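You operate a simulated robot arm through the tools that you are given. There is no shell and no other tool.

The job below is to be done with a simulated two-armed robot. You get a single attempt, and the scene is never put back.

TASK
Tape the clamped core all round with the blue tape instead of the green.
Fine: green roll on to the grey stub, new roll on the arm, arm in, turn the hand wheel, arm out.
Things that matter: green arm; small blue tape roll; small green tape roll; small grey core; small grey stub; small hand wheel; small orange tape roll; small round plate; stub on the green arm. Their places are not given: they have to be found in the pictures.

The check looks at the end state, three seconds after you hand in, the way a careful person would. Anything else that was tipped, shoved, dropped, spilled or broken makes it a failure.

THE ROBOT
Two 6-joint arms with two-finger parallel grippers on one trunk that stands fixed in place. Base frame: the origin is at the foot of the trunk, x ahead of it, y to its left, z up; the work surface is at about z = 800. Units: mm, rad, N and s.
The left shoulder is at [-77, 177, 832], the right one opposite. With the tool pointing down near the work surface each hand reaches from about 100 to 720 mm from the base axis, measured 20 degrees to its own side. Payload 1.57 kg a hand.
Tool frame (each hand has its own): the origin (TCP) lies between the finger pads and is the grasp point; the fingertips stand 30 mm ahead of it; z points along the fingers, y is the line along which they close. The gripper opens to 80 mm. The fingers are 17 mm wide and 12 mm thick; the gripper's body (40 by 82 mm) begins 80 mm behind the TCP.
Orientation is told as [roll, pitch, yaw] about the base's x, y, z axes, in that order, counted from this pose: with the fingers straight down and closing along the base's y, the tool's x points along the base's -x, its y along +y and its z along -z.

THE INTERFACE
- The arms move only by the tool move_arm. It takes "left_motion", "right_motion" or both (then of equal length, played together; a hand with none holds still); each is a list of rows, each a list of 7 numbers: the turn, a rotation vector about the base's x, y, z in rad, then the shift along the base's x, y, z in mm, then the finger opening in mm, from 0 to 80. In form: [[ax, ay, az, tx, ty, tz, fingers], ...]. A call has 1 to 20 rows; each row shifts and turns the commanded pose from where the row before left it. Rows are played at 5 a second. More than 50 mm and 0.15 rad between two rows, or a gripper value outside its range, and nothing of the call is played. A pose out of reach is approached as far as the arm can. The call stops where the force on the tool passes 90 N (or 10 N more than at its start, if that is more) or the arm is blocked; 0.2 s more then pass. The fingers move at their own pace (about 72 mm/s each) and stop on an object; they squeeze with about 43 N. The grip force told is the motor's: it shows also when the fingers shut on nothing. Time passes only in rows, and 0.2 s behind the last, so rows that do not move let the fingers close. It gives the time, the measured TCP pose, the force on the tool (base axes), the opening and the grip force at its end, in the units of the frame above (readings bear some noise), with the torque about the TCP (base axes, N m) and any sound that the robot's microphone picked up, and new pictures: "views" is both (left out), scene, wrist or none (wrist: the cameras of the hands that moved).
- Cameras (640 x 400 px; columns grow to the right, rows downward): "scene" is now at [9.7, -28.9, 1549.2]; the picture's right is [-0.54, -0.84, 0.00], its down [-0.68, 0.44, -0.59] and it looks along [0.49, -0.32, -0.81] (base axes); focal length 345 px, centre (320, 200). "left" rides on the left gripper at [72, 7, -122] in its tool frame; the picture's right is [-0.09, 1.00, 0.00], its down [-0.84, -0.08, -0.54] and it looks along [-0.54, -0.05, 0.84] (tool axes); focal length 238 px, centre (320, 200). "right" rides on the right gripper at [72, -7, -122] in its tool frame; the picture's right is [0.09, 1.00, 0.00], its down [-0.84, 0.08, -0.54] and it looks along [-0.54, 0.05, 0.84] (tool axes); focal length 238 px, centre (320, 200).
- move_column(by): moves the trunk up (or, below 0, down) by that many mm; the arms and the scene camera ride with it, the base frame stays. It gives what a move gives, with no picture.
- head_to(pan, tilt): turns the head with the scene camera to pan (to the left, within 2.496 rad either way) and tilt (down, from -0.506 to 1.204), counted from straight ahead of the robot (the tilt from the chest, where the trunk bows). It gives what a move gives, and a new picture of the scene camera.
- probe_pixels(camera, pixels): for up to 12 pixels [column, row] of the newest picture of that camera ("zoom" is the newest enlarged one), the place [x, y, z] in the base frame of the surface seen there, good to about 2 mm, but the place of the scene camera against the robot may be out by one fixed shift of up to 18 mm in any direction. The clock stands still meanwhile.
- inspect(camera, box): a new picture of the part [left, top, right, bottom] of that camera's present view, enlarged. The clock stands still meanwhile.
- finish_job(): hands the job in; it is judged then, once.

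Leave the grippers open and the arms clear of the work at the hand-in unless told otherwise.

The tools are called as name(argument=value, ...) on one line, values as JSON. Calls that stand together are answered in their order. move_arm: Moves the arms, as the interface text tells. Its arguments: {"type":"object","properties":{"left_motion":{"type":"array"},"right_motion":{"type":"array"},"views":{"type":"string","enum":["both","scene","wrist","none"]}},"required":[]} The other tools are called the same way: move_column (by) moves the trunk up or down; head_to (pan, tilt) turns the head that bears the scene camera; probe_pixels (camera, pixels) gives the place of the surface under pixels of a picture; inspect (camera, box) takes an enlarged picture of a part of a camera's view; finish_job () hands the job in.

At the start:

```text
time_s: 0.0
left_ee_pos: [537.8, -79.0, 1085.1]
left_ee_rot: [0.0, 0.001, 0.0]
left_ft_force: [-0.3, -0.6, -0.3]
left_moment: [0.02, 0.0, 0.0]
left_opening: 79.8
left_gripper_force: 0.0
right_ee_pos: [298.7, -345.4, 1104.7]
right_ee_rot: [-0.001, 0.0, 0.001]
right_ft_force: [0.3, -0.4, 0.1]
right_moment: [-0.01, -0.01, -0.01]
right_opening: 79.9
right_gripper_force: 0.0
trunk travel left (down, up): [-275.0, 53.0]
head pan, tilt (commanded): [-0.576, 0.941]
```

scene: 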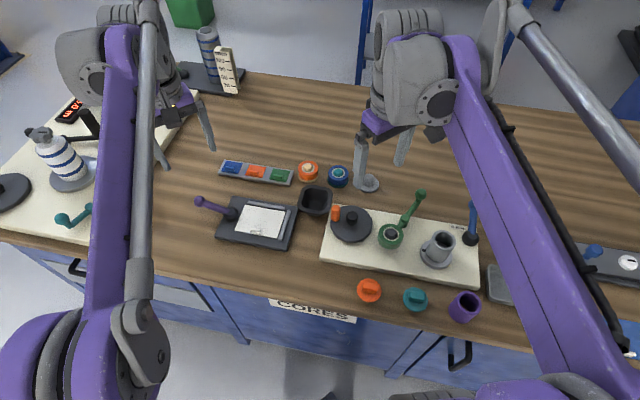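
right: 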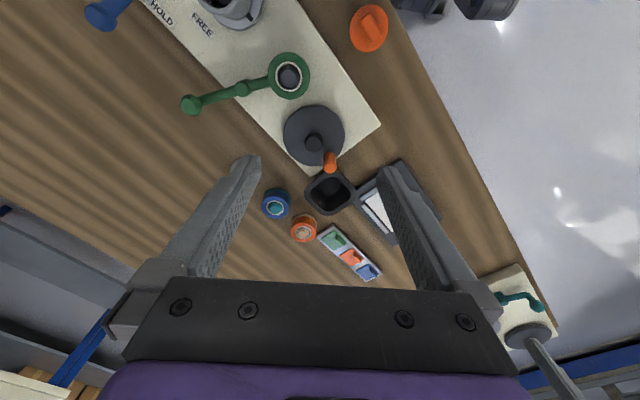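
left: 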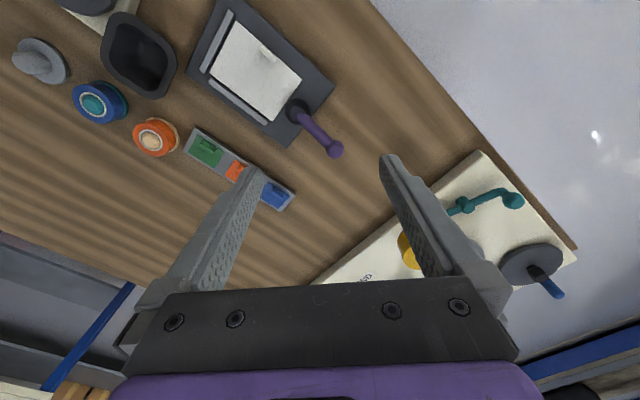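

I see a cream-coloured base board at about (400,245) in the scene picture, with a dark wheel with orange knob (350,222), a green arm with ring (390,235), a grey cylinder in a socket (438,250) and a blue handle (472,225). There are an orange roll (308,171), a blue roll (338,176) and a grey stub (370,183). I'll enlarge these parts first.

inspect(camera="scene", box=[290, 150, 490, 275])

inspect(camera="right", box=[80, 0, 400, 200])

inspect(camera="scene", box=[0, 40, 240, 240])

```text
3.20 times, centred on (390, 212) of scene
```

zoom: 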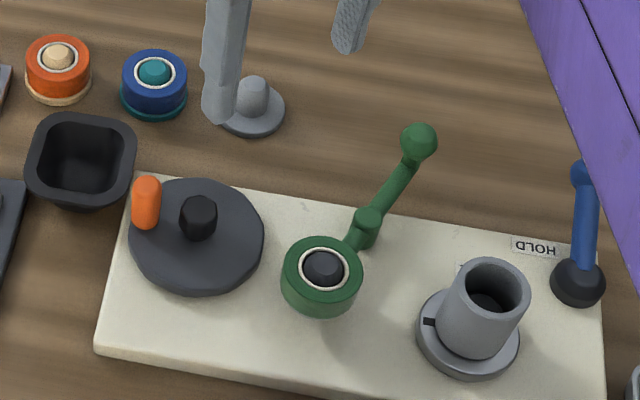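

```text
2.00 times, centred on (240, 100) of right
```

zoom: 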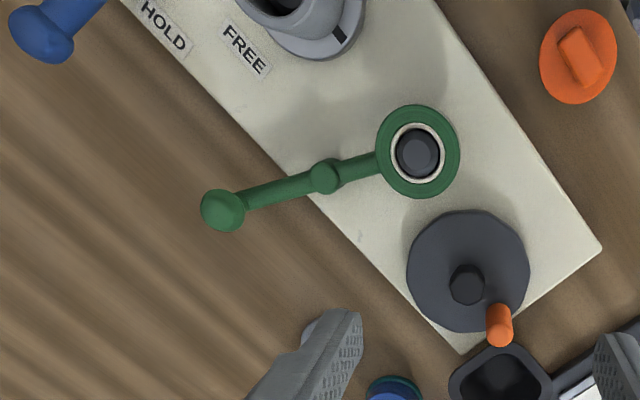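

```text
2.00 times, centred on (120, 140) of scene
```

zoom: 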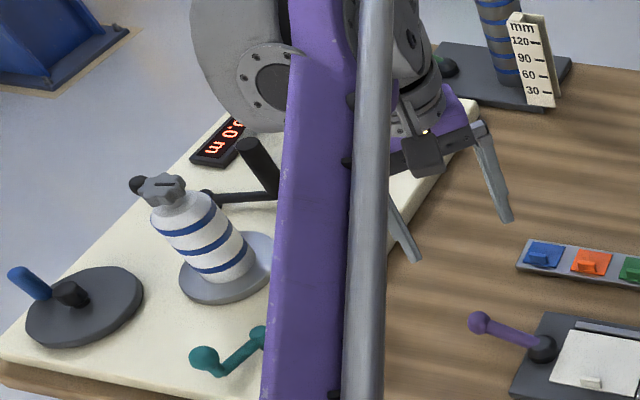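

The small station is the board with the green arm. I'll probe several things from both the right wrist camera and the scene camera, so that I can find the scene camera's offset.

inspect(camera="right", box=[160, 0, 360, 125])

probe_pixels(camera="right", pixels=[[289, 76], [289, 60], [190, 105], [242, 88], [314, 142], [329, 162], [276, 204], [304, 229], [310, 120], [300, 130], [220, 60], [375, 125]])

probe_pixels(camera="scene", pixels=[[391, 234], [421, 193], [405, 221], [352, 216], [335, 212], [338, 173], [308, 168], [369, 178], [380, 187], [445, 240], [470, 238], [473, 204]])

```text
3.20 times, centred on (260, 62) of right
```

zoom: 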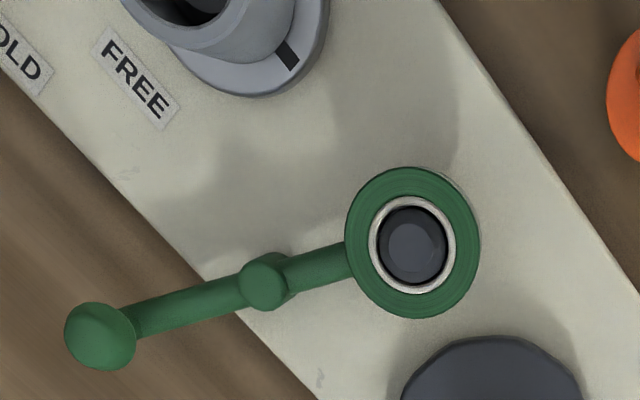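

```text
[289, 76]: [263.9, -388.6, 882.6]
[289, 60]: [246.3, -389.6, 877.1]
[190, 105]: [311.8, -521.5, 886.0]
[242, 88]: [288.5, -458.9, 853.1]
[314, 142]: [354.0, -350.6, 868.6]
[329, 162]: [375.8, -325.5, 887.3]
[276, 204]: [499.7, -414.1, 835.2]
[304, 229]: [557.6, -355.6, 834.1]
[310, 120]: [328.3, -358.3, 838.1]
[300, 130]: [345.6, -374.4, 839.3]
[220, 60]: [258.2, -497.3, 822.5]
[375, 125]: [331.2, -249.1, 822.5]
```

```text
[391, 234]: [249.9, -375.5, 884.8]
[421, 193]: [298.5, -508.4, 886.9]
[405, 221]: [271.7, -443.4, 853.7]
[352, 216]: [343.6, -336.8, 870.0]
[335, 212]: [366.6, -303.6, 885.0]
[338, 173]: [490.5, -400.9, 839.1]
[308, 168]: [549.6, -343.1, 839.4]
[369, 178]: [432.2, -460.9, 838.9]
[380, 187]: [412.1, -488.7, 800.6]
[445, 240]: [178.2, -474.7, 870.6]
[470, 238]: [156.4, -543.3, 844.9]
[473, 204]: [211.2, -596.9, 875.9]
```

The scene camera reads about (-13, +13, +1) mm off from the wrist camera. I'll look closer at the roll stands and at the far items on the table edge.

inspect(camera="scene", box=[295, 150, 391, 210])

inspect(camera="scene", box=[340, 180, 500, 280])

inspect(camera="scene", box=[340, 230, 640, 400])

inspect(camera="left", box=[0, 0, 320, 200])

```text
6.67 times, centred on (343, 180) of scene
```

zoom: 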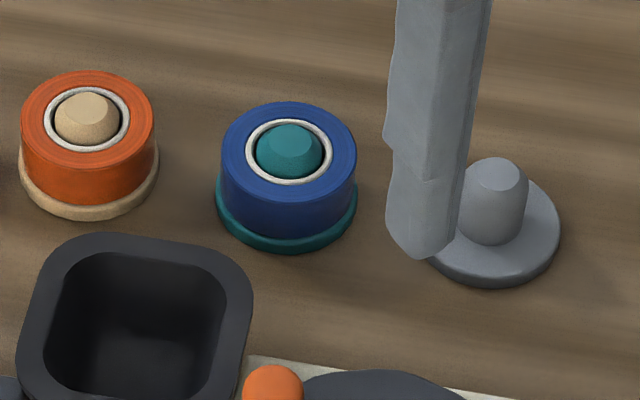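

```text
4.00 times, centred on (420, 230) of scene
```

zoom: 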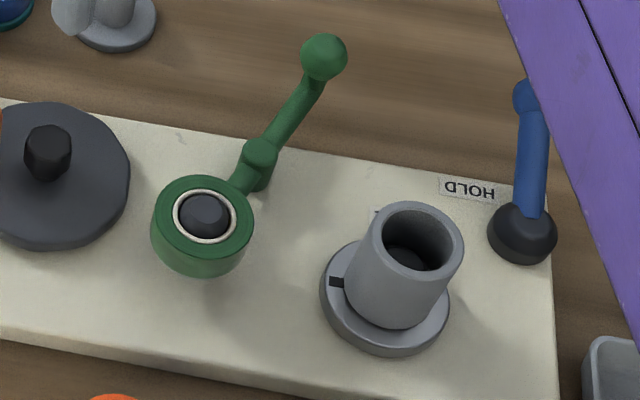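

```text
2.13 times, centred on (490, 315) of scene
```

zoom: 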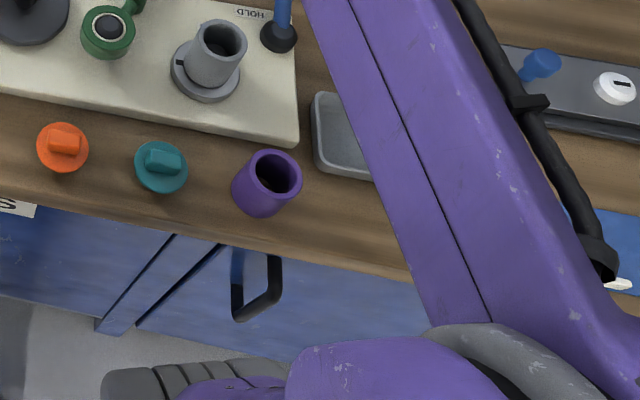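

```text
2.00 times, centred on (160, 100) of left
```

zoom: 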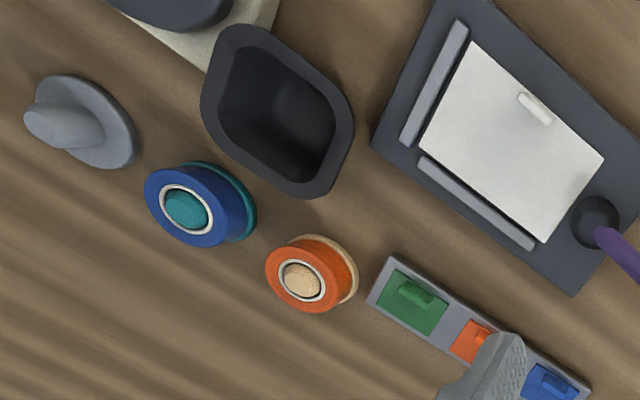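

The core stands in a round plate with a black mark, and the blue rolled tape sits on a teal stand at about (338,176). I want a better look at the core and at the HOLD/FREE lever, so I'll move the right hand back and to the right, high above the bench, to bring its camera over the station.

move_arm(right_motion=[[0, 0, 0, -30, -17, -5, 80], [0, 0, 0, -30, -17, -5, 80], [0, 0, 0, -30, -17, -5, 80], [0, 0, 0, -30, -17, -5, 80], [0, 0, 0, -30, -17, -5, 80], [0, 0, 0, -30, -17, -5, 80], [0, 0, 0, -30, -17, -5, 80], [0, 0, 0, -30, -17, -5, 80]], views="both")

```text
time_s: 1.3
left_ee_pos: [537.9, -80.5, 1085.5]
left_ee_rot: [0.001, 0.0, 0.001]
left_ft_force: [0.1, 0.1, 0.2]
left_moment: [0.01, -0.04, -0.01]
left_opening: 79.9
left_gripper_force: 0.1
right_ee_pos: [192.0, -397.9, 1073.8]
right_ee_rot: [0.028, -0.004, 0.206]
right_ft_force: [0.1, 0.3, 0.2]
right_moment: [-0.01, -0.01, -0.06]
right_opening: 80.2
right_gripper_force: 0.1
trunk travel left (down, up): [-275.0, 53.0]
head pan, tilt (commanded): [-0.576, 0.941]
stopped in row 6 (right hand): the arm was blocked; the commanded pose is now the measured one
```

scene: 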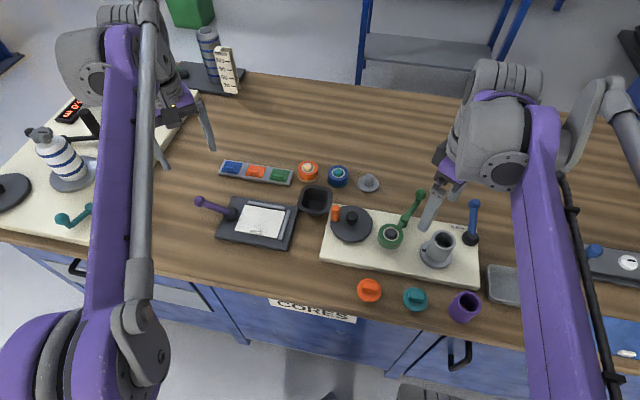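
right: 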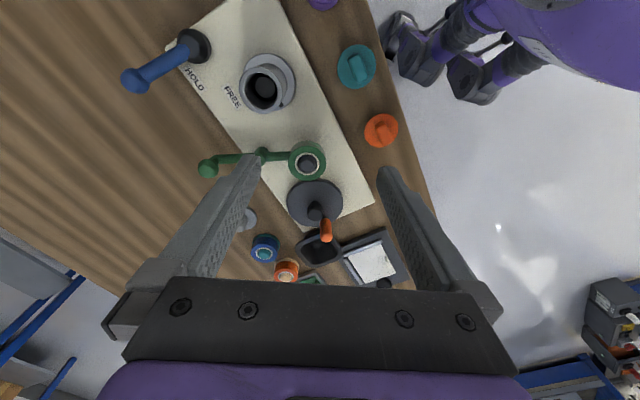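

The arm hit a limit on the way in (it stopped at (192,-398,1074)), but this view is good. I'll enlarge the station in the right camera.

inspect(camera="right", box=[110, 0, 366, 160])

inspect(camera="right", box=[180, 120, 404, 260])

inspect(camera="scene", box=[310, 160, 502, 280])

probe_pixels(camera="right", pixels=[[307, 162], [307, 146], [322, 165], [208, 168], [262, 154], [262, 88], [268, 62], [195, 45], [134, 80], [196, 78], [233, 96], [316, 211]])

```text
2.50 times, centred on (238, 80) of right
```

zoom: 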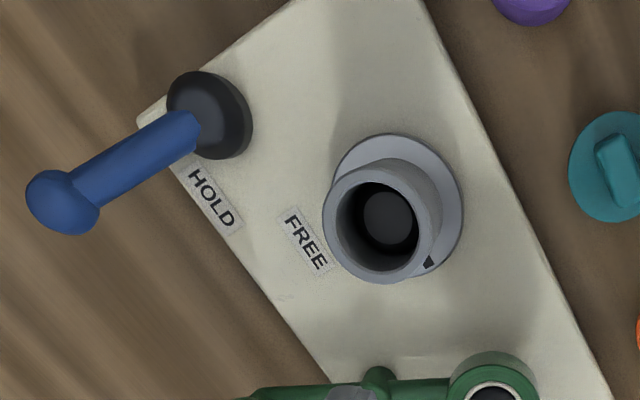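

```text
2.86 times, centred on (292, 190) of right
```

zoom: 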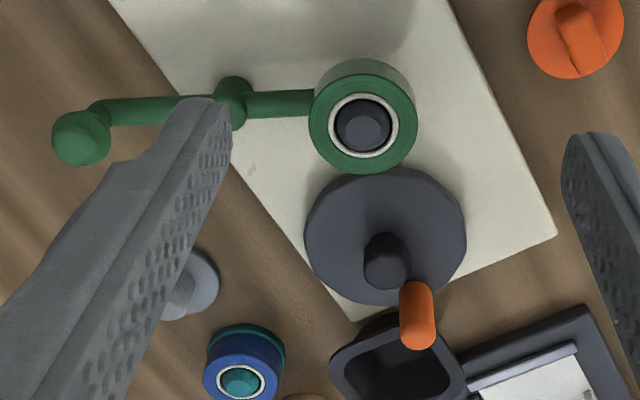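

```text
3.33 times, centred on (406, 220) of scene
```

zoom: 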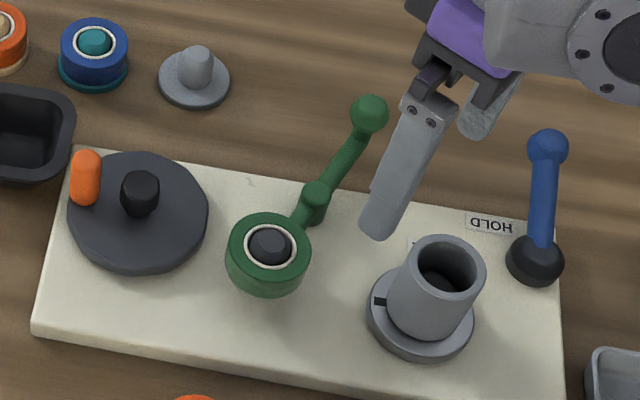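

```text
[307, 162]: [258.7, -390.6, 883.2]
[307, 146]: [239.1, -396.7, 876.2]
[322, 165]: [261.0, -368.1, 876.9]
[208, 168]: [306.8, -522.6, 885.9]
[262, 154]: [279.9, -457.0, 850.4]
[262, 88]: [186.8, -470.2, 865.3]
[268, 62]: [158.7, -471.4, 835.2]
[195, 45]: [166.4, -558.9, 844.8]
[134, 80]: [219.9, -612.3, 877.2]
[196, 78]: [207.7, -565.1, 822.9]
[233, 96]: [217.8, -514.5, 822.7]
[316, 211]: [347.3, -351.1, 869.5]
```

Lever at HOLD (ball at (134,80), pivot at (195,45)), so the core is clamped; I leave it alone. The plate's black mark is on the side towards the wheel. Next I'll measure the green roll, the grey stub and the blue roll more exactly with enlarged wrist pictures.

inspect(camera="right", box=[275, 138, 339, 178])

probe_pixels(camera="zoom", pixels=[[320, 240], [130, 250], [510, 240], [320, 80], [320, 390], [225, 240], [415, 240], [320, 150], [320, 330], [60, 160]])

```text
10.00 times, centred on (307, 158) of right
```

zoom: 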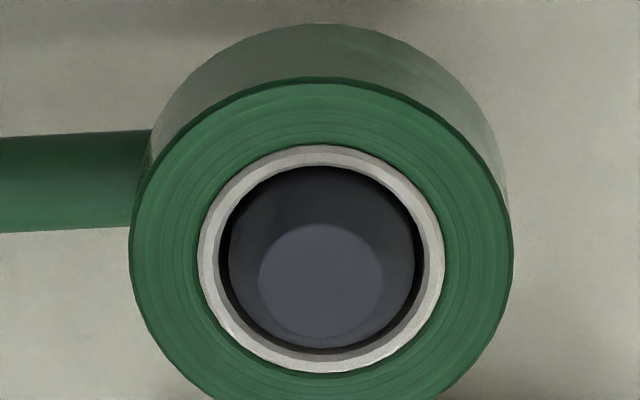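

```text
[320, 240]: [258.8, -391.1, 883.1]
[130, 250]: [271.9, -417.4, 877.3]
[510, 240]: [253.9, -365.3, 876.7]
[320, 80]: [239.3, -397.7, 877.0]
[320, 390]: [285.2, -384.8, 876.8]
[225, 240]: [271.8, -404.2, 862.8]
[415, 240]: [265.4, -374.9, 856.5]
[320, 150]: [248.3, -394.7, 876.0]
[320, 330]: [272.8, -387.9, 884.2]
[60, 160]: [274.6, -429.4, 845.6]
```

Green roll: centre about (263,-391), top z 877, outside diameter about 54; the bar of the arm tops at z 846. I'll straighten the right hand and bring it above the green roll at z 960 to check.

move_arm(right_motion=[[-0.007, 0.001, -0.0515, 18, 2, -20, 80], [-0.007, 0.001, -0.0515, 18, 2, -30, 80], [-0.007, 0.001, -0.0515, 18, 2, -32, 80], [-0.007, 0.001, -0.0515, 17, 1, -32, 80], [0, 0, 0, 0, 0, 0, 80]], views="both")

```text
time_s: 2.5
left_ee_pos: [538.9, -80.5, 1085.2]
left_ee_rot: [-0.001, 0.001, 0.001]
left_ft_force: [-0.9, 0.7, -0.1]
left_moment: [0.04, -0.02, 0.04]
left_opening: 80.2
left_gripper_force: 0.1
right_ee_pos: [262.1, -390.9, 957.7]
right_ee_rot: [-0.001, 0.004, -0.003]
right_ft_force: [0.4, -0.3, 0.0]
right_moment: [-0.04, 0.02, -0.02]
right_opening: 80.2
right_gripper_force: 0.0
trunk travel left (down, up): [-275.0, 53.0]
head pan, tilt (commanded): [-0.576, 0.941]
```

scene: 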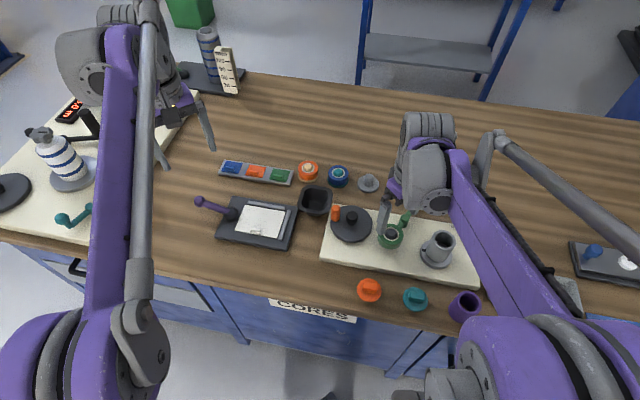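
right: 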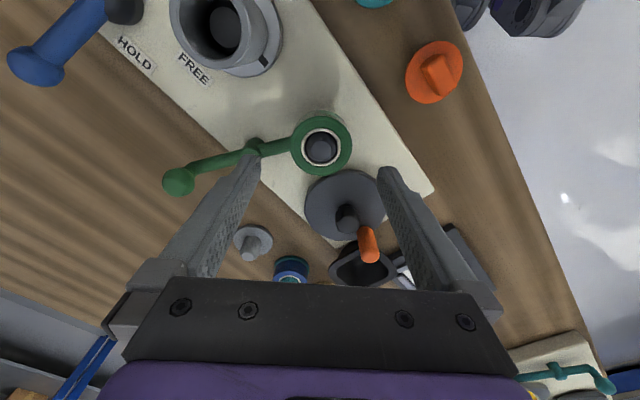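

The hand is upright above the green roll (seen at (321,147)). I'll measure everything again from here.

inspect(camera="right", box=[273, 100, 369, 160])

probe_pixels(camera="right", pixels=[[321, 147], [290, 147], [352, 143], [321, 118], [321, 174], [255, 146], [179, 181], [270, 150], [346, 213], [368, 245], [230, 45], [250, 30]])

inspect(camera="right", box=[150, 0, 310, 100])

```text
6.67 times, centred on (321, 130) of right
```

zoom: 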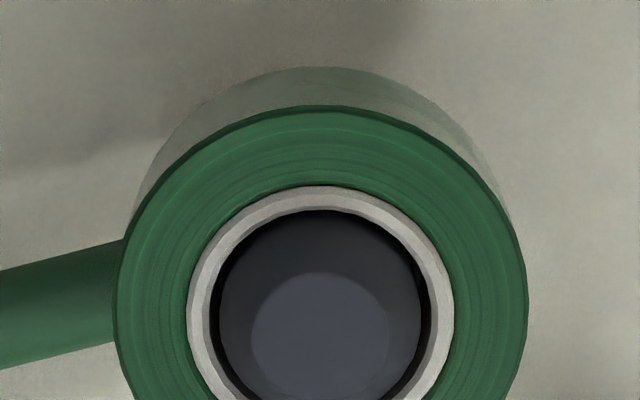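

```text
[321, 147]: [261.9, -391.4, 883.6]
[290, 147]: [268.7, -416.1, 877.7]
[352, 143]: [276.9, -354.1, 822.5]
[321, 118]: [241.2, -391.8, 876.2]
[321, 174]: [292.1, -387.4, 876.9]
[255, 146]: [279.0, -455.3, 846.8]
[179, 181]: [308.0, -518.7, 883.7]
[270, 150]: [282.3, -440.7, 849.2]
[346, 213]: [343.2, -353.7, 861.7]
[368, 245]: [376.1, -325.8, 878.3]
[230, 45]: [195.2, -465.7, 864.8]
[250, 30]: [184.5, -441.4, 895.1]
```

```text
4.00 times, centred on (230, 50) of right
```

zoom: 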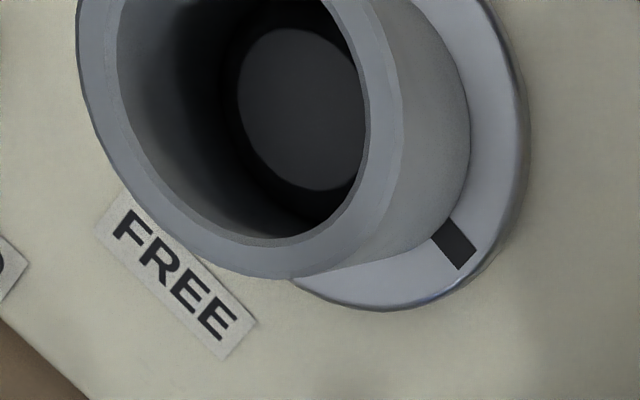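

I'd like the far edges too to settle the roll's centre in x.

inspect(camera="right", box=[273, 120, 369, 180])

probe_pixels(camera="zoom", pixels=[[320, 366], [320, 350], [320, 330], [320, 290], [320, 270], [320, 56], [320, 75], [320, 90], [120, 170], [520, 160], [320, 200]])

inspect(camera="right", box=[220, 200, 400, 300])

```text
6.67 times, centred on (321, 150) of right
```

zoom: 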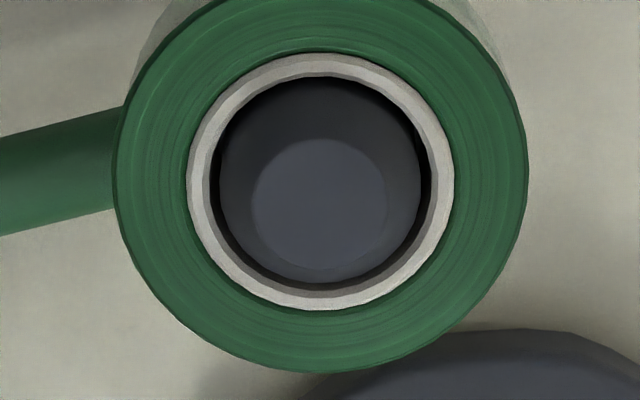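

```text
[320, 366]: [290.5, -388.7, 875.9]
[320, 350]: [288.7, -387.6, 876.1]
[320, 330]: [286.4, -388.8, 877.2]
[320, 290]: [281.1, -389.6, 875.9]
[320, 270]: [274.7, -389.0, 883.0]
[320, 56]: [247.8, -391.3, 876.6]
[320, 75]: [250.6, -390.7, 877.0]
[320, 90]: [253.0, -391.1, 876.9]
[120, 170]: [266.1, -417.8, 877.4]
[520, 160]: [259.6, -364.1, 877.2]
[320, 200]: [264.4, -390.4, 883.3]
```

```text
3.56 times, centred on (310, 250) of right
```

zoom: 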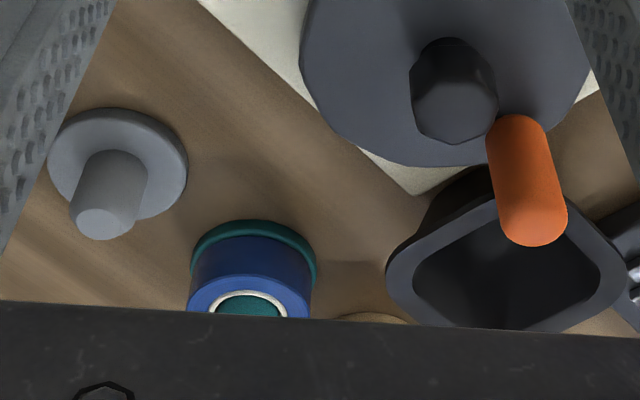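

The roll's centre is about (264.7,-390.7). I shift +2.6 mm in x and lower to z about 905 with open fingers, then look.

move_arm(right_motion=[[0, 0, 0, 2.6, 0.2, 0, 80], [0, 0, 0, 0, 0, -26, 80], [0, 0, 0, 0, 0, -26, 80], [0, 0, 0, 0, 0, 0, 80]], views="both")

```text
time_s: 3.5
left_ee_pos: [538.7, -80.2, 1085.6]
left_ee_rot: [0.002, 0.001, 0.0]
left_ft_force: [-0.3, 0.3, 0.5]
left_moment: [-0.02, -0.03, -0.03]
left_opening: 80.1
left_gripper_force: 0.0
right_ee_pos: [263.8, -390.8, 907.0]
right_ee_rot: [0.001, 0.005, -0.002]
right_ft_force: [0.2, -0.6, -0.1]
right_moment: [0.02, 0.04, -0.02]
right_opening: 80.2
right_gripper_force: 0.0
trunk travel left (down, up): [-275.0, 53.0]
head pan, tilt (commanded): [-0.576, 0.941]
```

scene: 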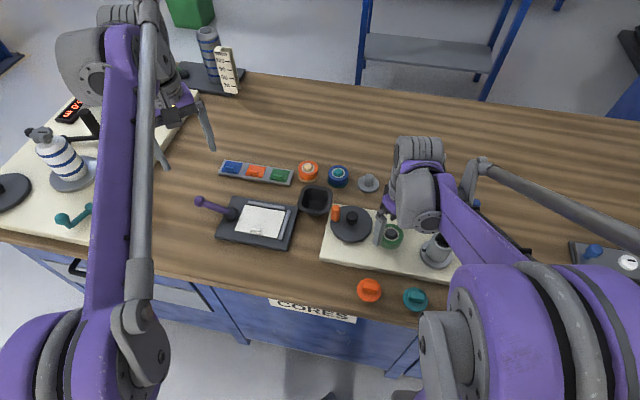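
right: 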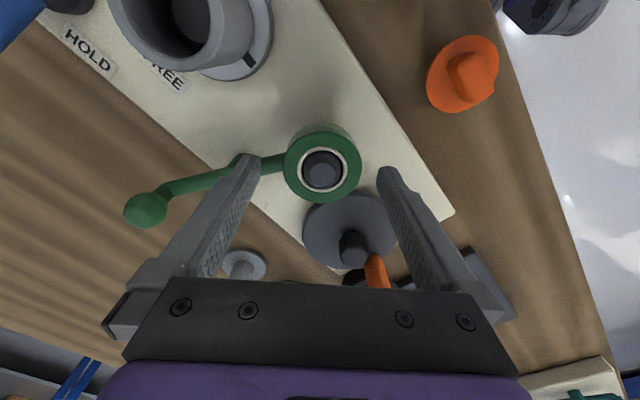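

Fingers straddle the roll evenly. I lower 25 mm to z about 882 (tips 6 mm above the bar), without closing yet.

move_arm(right_motion=[[0, 0, 0, 0.4, 0, -12, 80], [0, 0, 0, 0.4, 0, -13, 80], [0, 0, 0, 0, 0, 0, 80]], views="both")

```text
time_s: 4.3
left_ee_pos: [539.7, -80.2, 1085.0]
left_ee_rot: [0.0, 0.001, -0.002]
left_ft_force: [0.4, 0.4, 1.2]
left_moment: [0.01, 0.0, 0.02]
left_opening: 79.9
left_gripper_force: 0.1
right_ee_pos: [264.8, -390.5, 881.6]
right_ee_rot: [0.002, 0.003, -0.002]
right_ft_force: [-1.0, -0.6, 0.8]
right_moment: [0.02, -0.03, 0.02]
right_opening: 79.9
right_gripper_force: 0.0
trunk travel left (down, up): [-275.0, 53.0]
head pan, tilt (commanded): [-0.576, 0.941]
```

scene: 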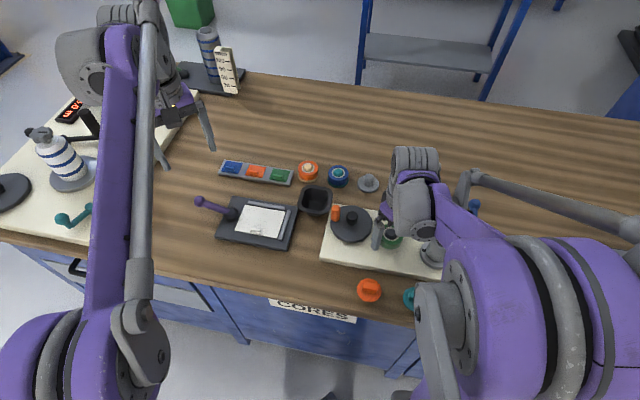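
right: 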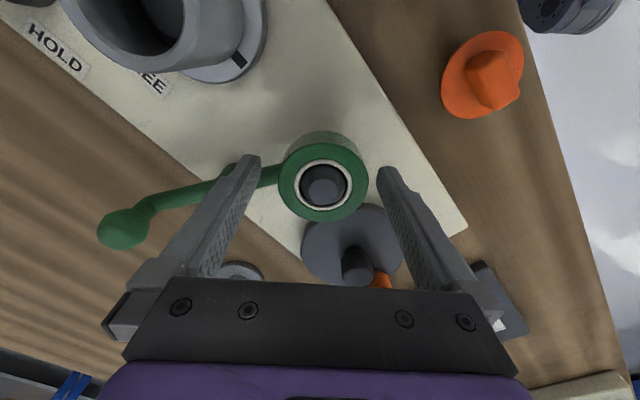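

Before closing I'll check how centred the roll is between the fingers.

inspect(camera="right", box=[224, 120, 416, 240])

probe_pixels(camera="zoom", pixels=[[190, 210], [476, 190], [334, 210], [105, 160], [525, 190], [330, 330], [330, 70], [215, 220], [440, 220]])

```text
3.33 times, centred on (320, 180) of right
```

zoom: 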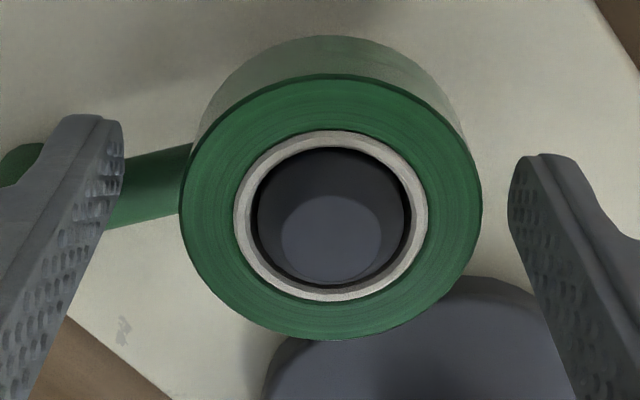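

```text
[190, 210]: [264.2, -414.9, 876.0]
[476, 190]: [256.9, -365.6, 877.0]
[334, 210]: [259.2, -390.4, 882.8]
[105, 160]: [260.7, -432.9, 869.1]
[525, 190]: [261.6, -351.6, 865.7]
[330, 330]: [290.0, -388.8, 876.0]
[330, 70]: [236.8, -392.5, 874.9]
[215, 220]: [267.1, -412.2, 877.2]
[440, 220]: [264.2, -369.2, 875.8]
```

Centred to within about 1.5 mm. I nudge +0.8 mm in y and close the fingers on the green roll.

move_arm(right_motion=[[0, 0, 0, 0, 0.8, 0, 80], [0, 0, 0, 0, 0, 0, 60], [0, 0, 0, 0, 0, 0, 40], [0, 0, 0, 0, 0, 0, 40], [0, 0, 0, 0, 0, 0, 40]], views="wrist")

```text
time_s: 5.5
left_ee_pos: [539.1, -80.5, 1084.5]
left_ee_rot: [0.0, -0.001, 0.0]
left_ft_force: [0.4, 0.1, 0.0]
left_moment: [0.06, -0.01, -0.03]
left_opening: 79.8
left_gripper_force: 0.1
right_ee_pos: [265.4, -391.1, 881.5]
right_ee_rot: [0.001, 0.003, -0.003]
right_ft_force: [0.1, -0.6, 0.6]
right_moment: [-0.01, -0.03, -0.02]
right_opening: 54.6
right_gripper_force: 42.6
trunk travel left (down, up): [-275.0, 53.0]
head pan, tilt (commanded): [-0.576, 0.941]
```

right: 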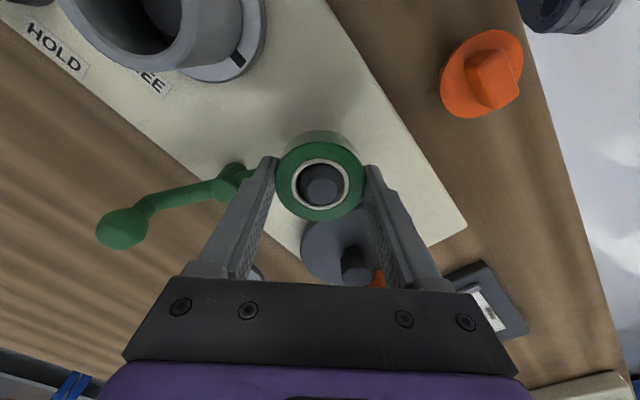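

Gripped at 54.6 mm with 42.6 N and no side force. I'll record how the roll sits on the peg, then lift straight up.

inspect(camera="right", box=[256, 120, 384, 200])

move_arm(right_motion=[[0, 0, 0, 0, 0, 4, 40], [0, 0, 0, 0, 0, 8, 40], [0, 0, 0, 0, 0, 0, 40]], views="wrist")

```text
5.00 times, centred on (320, 160) of right
```

zoom: 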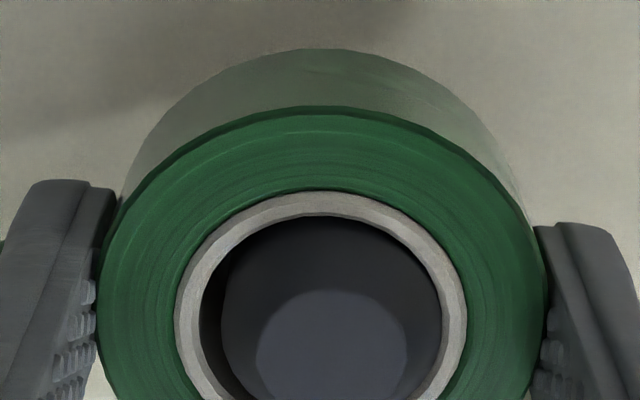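

```text
time_s: 6.3
left_ee_pos: [540.9, -80.1, 1085.7]
left_ee_rot: [0.0, -0.001, 0.001]
left_ft_force: [-0.2, 0.1, 0.8]
left_moment: [-0.01, -0.02, 0.01]
left_opening: 79.9
left_gripper_force: 0.0
right_ee_pos: [265.6, -390.9, 895.2]
right_ee_rot: [0.0, 0.003, -0.004]
right_ft_force: [-0.6, 0.5, -1.2]
right_moment: [0.0, -0.02, 0.02]
right_opening: 54.8
right_gripper_force: 42.6
trunk travel left (down, up): [-275.0, 53.0]
head pan, tilt (commanded): [-0.576, 0.941]
```

right: 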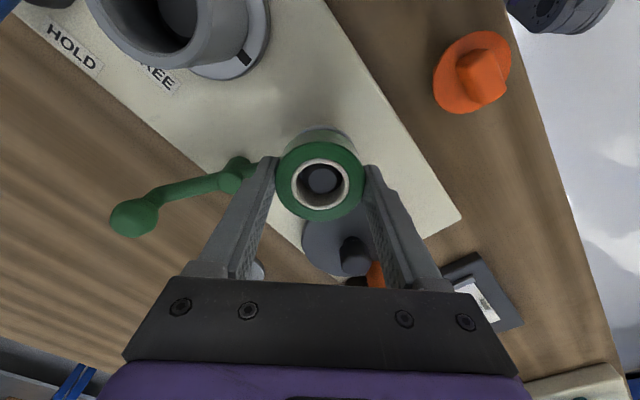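

The roll slid up off the peg freely (peg sits about +1.2 mm in y from the grip centre). I lift to z about 960 and move to about (300,-474) to view the grey stub ahead of the hand.

move_arm(right_motion=[[0, 0, 0, 0, 0, 25, 40], [0, 0, 0, 0, 0, 40, 40], [0, 0, 0, 12, -28, 0, 40], [0, 0, 0, 12, -28, 0, 40], [0, 0, 0, 11, -27, 0, 40], [0, 0, 0, 0, 0, 0, 40]], views="both")

```text
time_s: 7.7
left_ee_pos: [539.4, -80.0, 1085.7]
left_ee_rot: [0.0, 0.0, 0.0]
left_ft_force: [0.2, 0.1, -0.9]
left_moment: [-0.01, -0.02, 0.01]
left_opening: 79.9
left_gripper_force: 0.0
right_ee_pos: [301.4, -474.0, 959.6]
right_ee_rot: [0.001, 0.002, -0.002]
right_ft_force: [1.0, -0.1, -1.2]
right_moment: [0.03, -0.03, 0.02]
right_opening: 54.8
right_gripper_force: 42.8
trunk travel left (down, up): [-275.0, 53.0]
head pan, tilt (commanded): [-0.576, 0.941]
```

scene: 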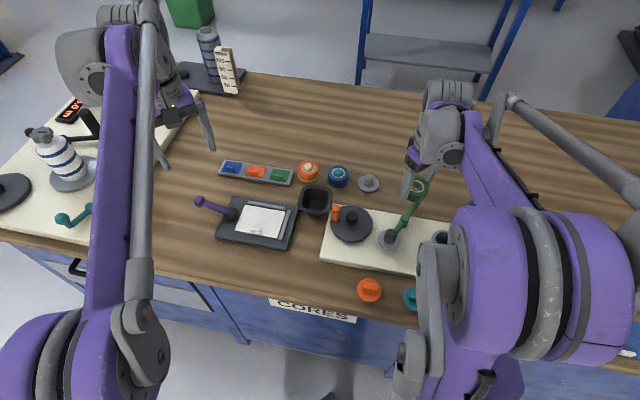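
right: 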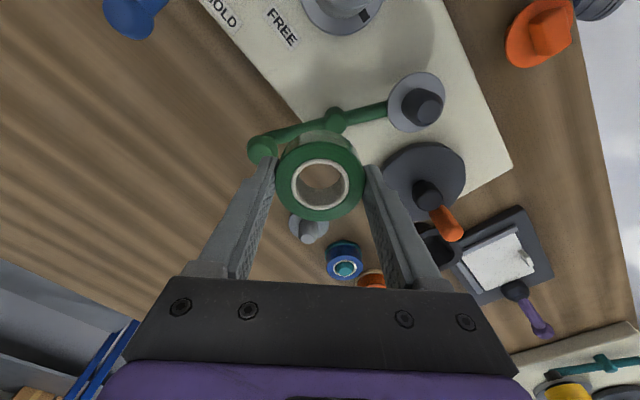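

I can see the grey stub at (308,228) below the held roll, and the bare arm stub with its flange at (416,103). I'll zoom in on both.

inspect(camera="right", box=[264, 195, 392, 275])

probe_pixels(camera="zoom", pixels=[[210, 210], [235, 195], [205, 165], [150, 190], [222, 235], [400, 250], [395, 365], [340, 300], [465, 300], [400, 375]])

inspect(camera="right", box=[368, 60, 464, 120])

probe_pixels(camera="right", pixels=[[421, 105], [425, 108], [390, 102], [444, 92], [410, 74], [415, 131], [335, 118], [263, 148], [427, 190], [455, 225]])

```text
5.00 times, centred on (328, 235) of right
```

zoom: 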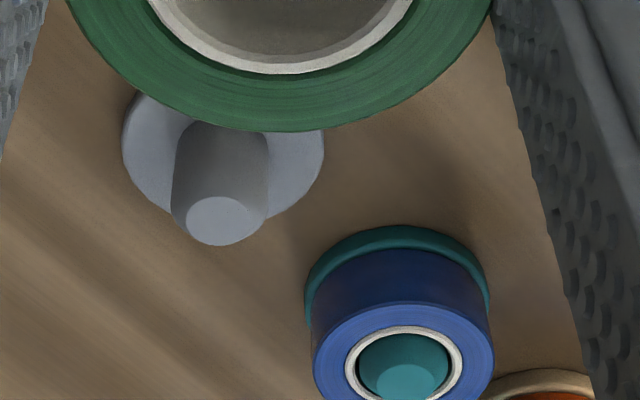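

```text
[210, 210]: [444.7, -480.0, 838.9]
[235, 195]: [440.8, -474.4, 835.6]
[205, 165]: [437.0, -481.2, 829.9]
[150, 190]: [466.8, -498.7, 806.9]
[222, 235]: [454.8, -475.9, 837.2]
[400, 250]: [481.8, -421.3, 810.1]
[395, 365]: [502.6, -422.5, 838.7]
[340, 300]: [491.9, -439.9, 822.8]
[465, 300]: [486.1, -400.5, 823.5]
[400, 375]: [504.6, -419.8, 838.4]
```

```text
6.67 times, centred on (416, 90) of right
```

zoom: 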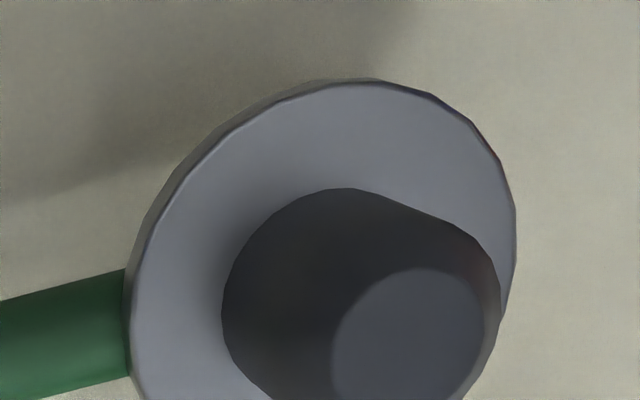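

```text
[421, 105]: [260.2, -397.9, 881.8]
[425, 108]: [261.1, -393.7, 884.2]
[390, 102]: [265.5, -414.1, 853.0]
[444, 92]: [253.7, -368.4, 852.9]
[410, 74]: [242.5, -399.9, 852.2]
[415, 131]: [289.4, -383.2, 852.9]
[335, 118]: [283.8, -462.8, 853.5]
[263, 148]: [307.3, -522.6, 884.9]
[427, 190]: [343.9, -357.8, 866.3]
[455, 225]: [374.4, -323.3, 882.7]
```

Grey stub's peg top is at about (449,-477,838.5), base at z 807. I move closer, to about (352,-462,912), for a sharper measure.

move_arm(right_motion=[[0, 0, 0, 25, 6, -24, 40], [0, 0, 0, 26, 6, -24, 40], [0, 0, 0, 0, 0, 0, 40]], views="both")

inspect(camera="right", box=[232, 195, 360, 275])

```text
time_s: 8.5
left_ee_pos: [538.7, -79.3, 1085.2]
left_ee_rot: [0.0, -0.002, 0.0]
left_ft_force: [0.6, -0.4, -0.5]
left_moment: [-0.01, 0.0, -0.02]
left_opening: 80.2
left_gripper_force: 0.0
right_ee_pos: [351.4, -461.2, 910.8]
right_ee_rot: [0.001, 0.003, 0.0]
right_ft_force: [0.4, -0.3, -0.4]
right_moment: [0.01, 0.01, 0.0]
right_opening: 54.8
right_gripper_force: 42.8
trunk travel left (down, up): [-275.0, 53.0]
head pan, tilt (commanded): [-0.576, 0.941]
```

scene: 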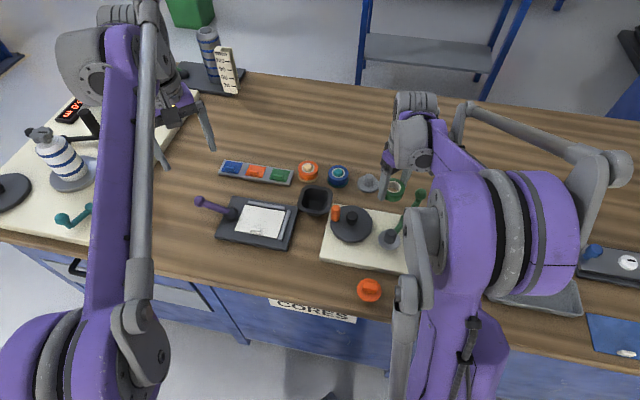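
right: 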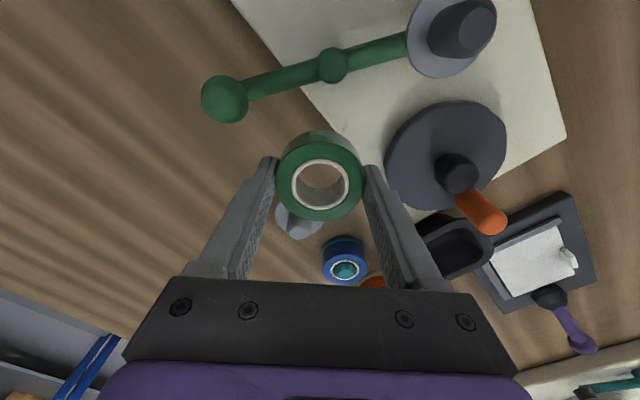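

```text
5.00 times, centred on (296, 235) of right
```

zoom: 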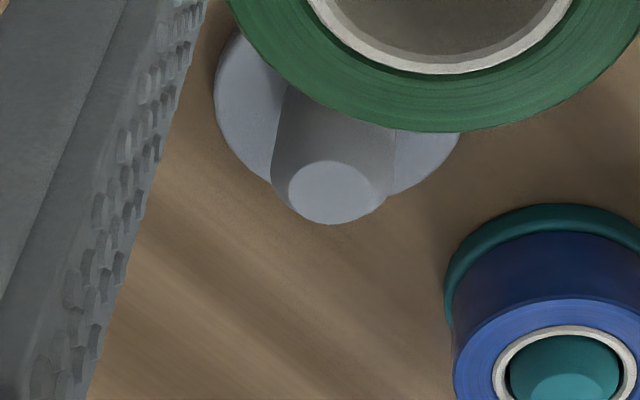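

The peg's flat top is centred at zoom (329,191). I'll probe a ring of points on it and the base rim.

probe_pixels(camera="zoom", pixels=[[329, 191], [296, 191], [362, 191], [329, 166], [329, 216], [308, 174], [350, 174], [308, 208], [350, 208], [222, 100], [448, 148], [250, 160]])

probe_pixels(camera="zoom", pixels=[[500, 375], [620, 375], [560, 330], [560, 340], [530, 350], [590, 350], [560, 390], [540, 395], [470, 375], [560, 310], [460, 260], [570, 215]])

```text
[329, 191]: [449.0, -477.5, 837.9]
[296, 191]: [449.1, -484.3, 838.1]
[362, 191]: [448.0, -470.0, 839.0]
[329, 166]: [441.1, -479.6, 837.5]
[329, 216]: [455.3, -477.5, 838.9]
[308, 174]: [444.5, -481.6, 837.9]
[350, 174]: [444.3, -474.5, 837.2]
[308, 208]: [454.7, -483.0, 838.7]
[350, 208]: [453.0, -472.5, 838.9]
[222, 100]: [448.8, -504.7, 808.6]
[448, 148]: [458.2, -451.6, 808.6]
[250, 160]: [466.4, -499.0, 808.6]
```

```text
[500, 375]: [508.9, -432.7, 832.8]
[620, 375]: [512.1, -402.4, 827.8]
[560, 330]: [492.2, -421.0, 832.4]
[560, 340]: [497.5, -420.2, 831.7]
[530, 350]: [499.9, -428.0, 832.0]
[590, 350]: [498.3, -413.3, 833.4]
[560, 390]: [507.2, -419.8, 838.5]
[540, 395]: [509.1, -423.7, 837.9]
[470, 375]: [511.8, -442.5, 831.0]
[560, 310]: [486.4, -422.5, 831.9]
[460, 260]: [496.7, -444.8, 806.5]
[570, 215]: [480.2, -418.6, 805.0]
```

Grey peg centre: (448.8,-477.8), top 838.2, base top about 808.6. Now I measure where the held roll's centre lies relative to the TCP.

inspect(camera="right", box=[256, 130, 384, 230])

```text
4.00 times, centred on (320, 180) of right
```

zoom: 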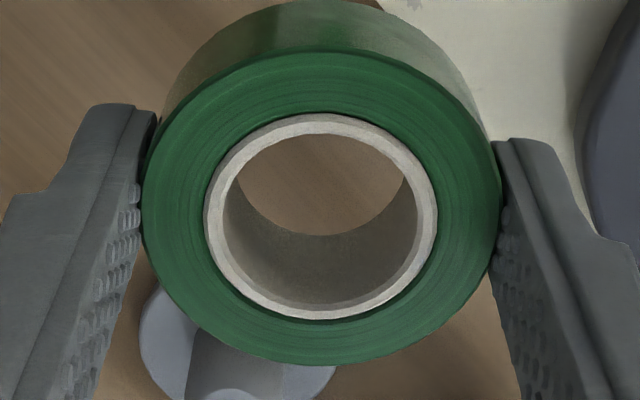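

probe_pixels(camera="zoom", pixels=[[320, 120], [320, 313], [212, 215], [430, 215], [245, 145], [400, 145], [245, 288], [398, 288], [148, 215], [494, 215], [320, 62], [320, 357]])

```text
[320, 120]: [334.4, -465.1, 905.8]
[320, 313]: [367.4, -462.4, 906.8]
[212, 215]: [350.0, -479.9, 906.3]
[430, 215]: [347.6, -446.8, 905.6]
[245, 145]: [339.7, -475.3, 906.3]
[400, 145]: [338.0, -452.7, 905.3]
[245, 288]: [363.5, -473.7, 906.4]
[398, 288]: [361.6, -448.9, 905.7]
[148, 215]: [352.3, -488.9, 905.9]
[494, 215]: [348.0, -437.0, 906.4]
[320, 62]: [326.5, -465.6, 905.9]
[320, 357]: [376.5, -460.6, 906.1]
```

Held roll's centre is about (-0.9,-1.6) from the TCP reading. So the target TCP over the grey stub is about (449.7,-476.3). I go there at z 905, then lower to z 875, still above the peg, and look.

move_arm(right_motion=[[0, 0, 0, 33, -5, -2, 40], [0, 0, 0, 33, -5, -2, 40], [0, 0, 0, 32.3, -5.1, -2, 40], [0, 0, 0, 0, 0, -15, 40], [0, 0, 0, 0, 0, -15, 40], [0, 0, 0, 0, 0, 0, 40]], views="both")

inspect(camera="right", box=[256, 130, 384, 230])

inspect(camera="scene", box=[320, 140, 432, 210])

```text
time_s: 9.9
left_ee_pos: [539.7, -79.9, 1086.2]
left_ee_rot: [0.0, 0.001, 0.0]
left_ft_force: [0.5, -0.6, 0.2]
left_moment: [0.0, 0.02, 0.05]
left_opening: 79.9
left_gripper_force: 0.0
right_ee_pos: [451.5, -476.2, 875.3]
right_ee_rot: [0.001, 0.003, -0.003]
right_ft_force: [0.1, -0.1, -0.1]
right_moment: [-0.02, -0.02, -0.02]
right_opening: 54.8
right_gripper_force: 42.9
trunk travel left (down, up): [-275.0, 53.0]
head pan, tilt (commanded): [-0.576, 0.941]
```

scene: 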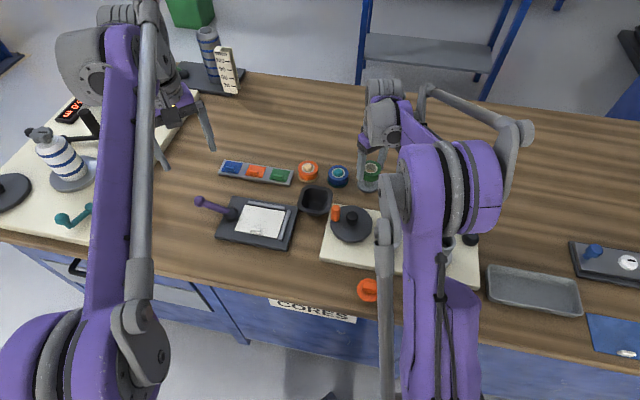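
right: 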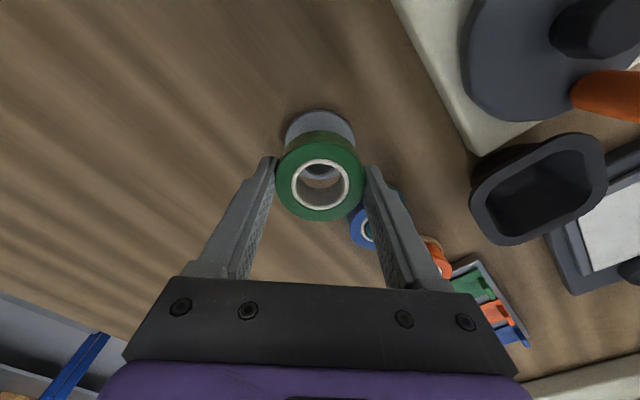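

```text
4.00 times, centred on (320, 180) of right
```

zoom: 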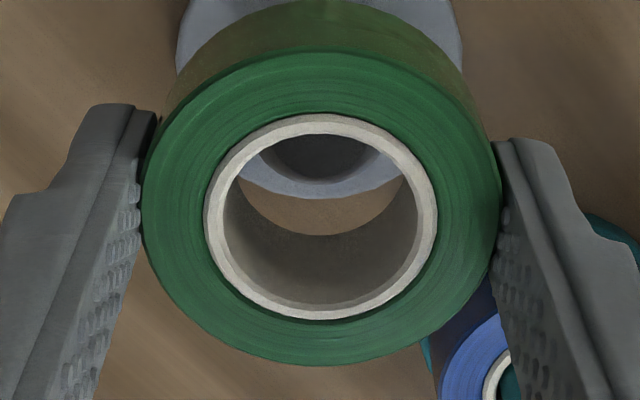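

```text
5.71 times, centred on (376, 175) of scene
```

zoom: 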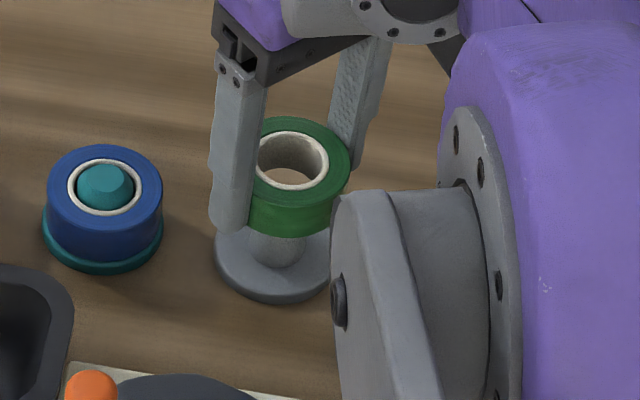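

Side-to-side alignment looks right; x reads 451.5, so I shift -1.6 mm and lower in small steps onto the peg.

move_arm(right_motion=[[0, 0, 0, -1.6, -0.1, 0, 40], [0, 0, 0, 0, 0, -6, 40], [0, 0, 0, 0, 0, -6, 40], [0, 0, 0, 0, 0, -4, 40], [0, 0, 0, 0, 0, 0, 40]], views="wrist")

inspect(camera="right", box=[256, 130, 384, 230])

inspect(camera="scene", box=[340, 150, 404, 190])

```text
time_s: 11.1
left_ee_pos: [538.4, -79.7, 1084.8]
left_ee_rot: [-0.001, 0.0, 0.001]
left_ft_force: [-0.4, -1.1, 0.0]
left_moment: [0.03, 0.01, -0.01]
left_opening: 79.9
left_gripper_force: 0.1
right_ee_pos: [447.8, -477.9, 858.3]
right_ee_rot: [0.002, 0.005, -0.003]
right_ft_force: [0.0, 0.2, 0.1]
right_moment: [-0.03, 0.01, -0.01]
right_opening: 54.8
right_gripper_force: 43.0
trunk travel left (down, up): [-275.0, 53.0]
head pan, tilt (commanded): [-0.576, 0.941]
```

right: 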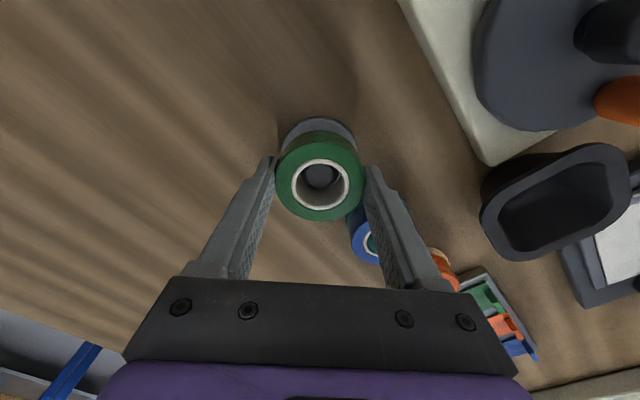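

```text
4.00 times, centred on (320, 180) of right
```

zoom: 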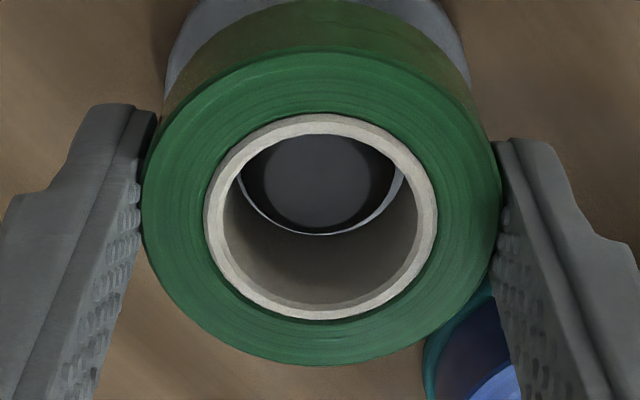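

```text
10.00 times, centred on (372, 170) of scene
```

zoom: 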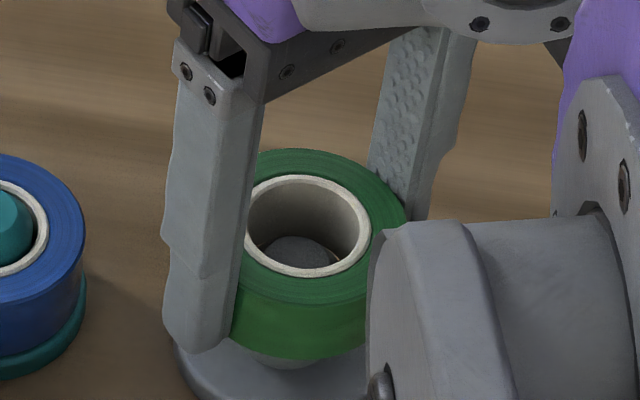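

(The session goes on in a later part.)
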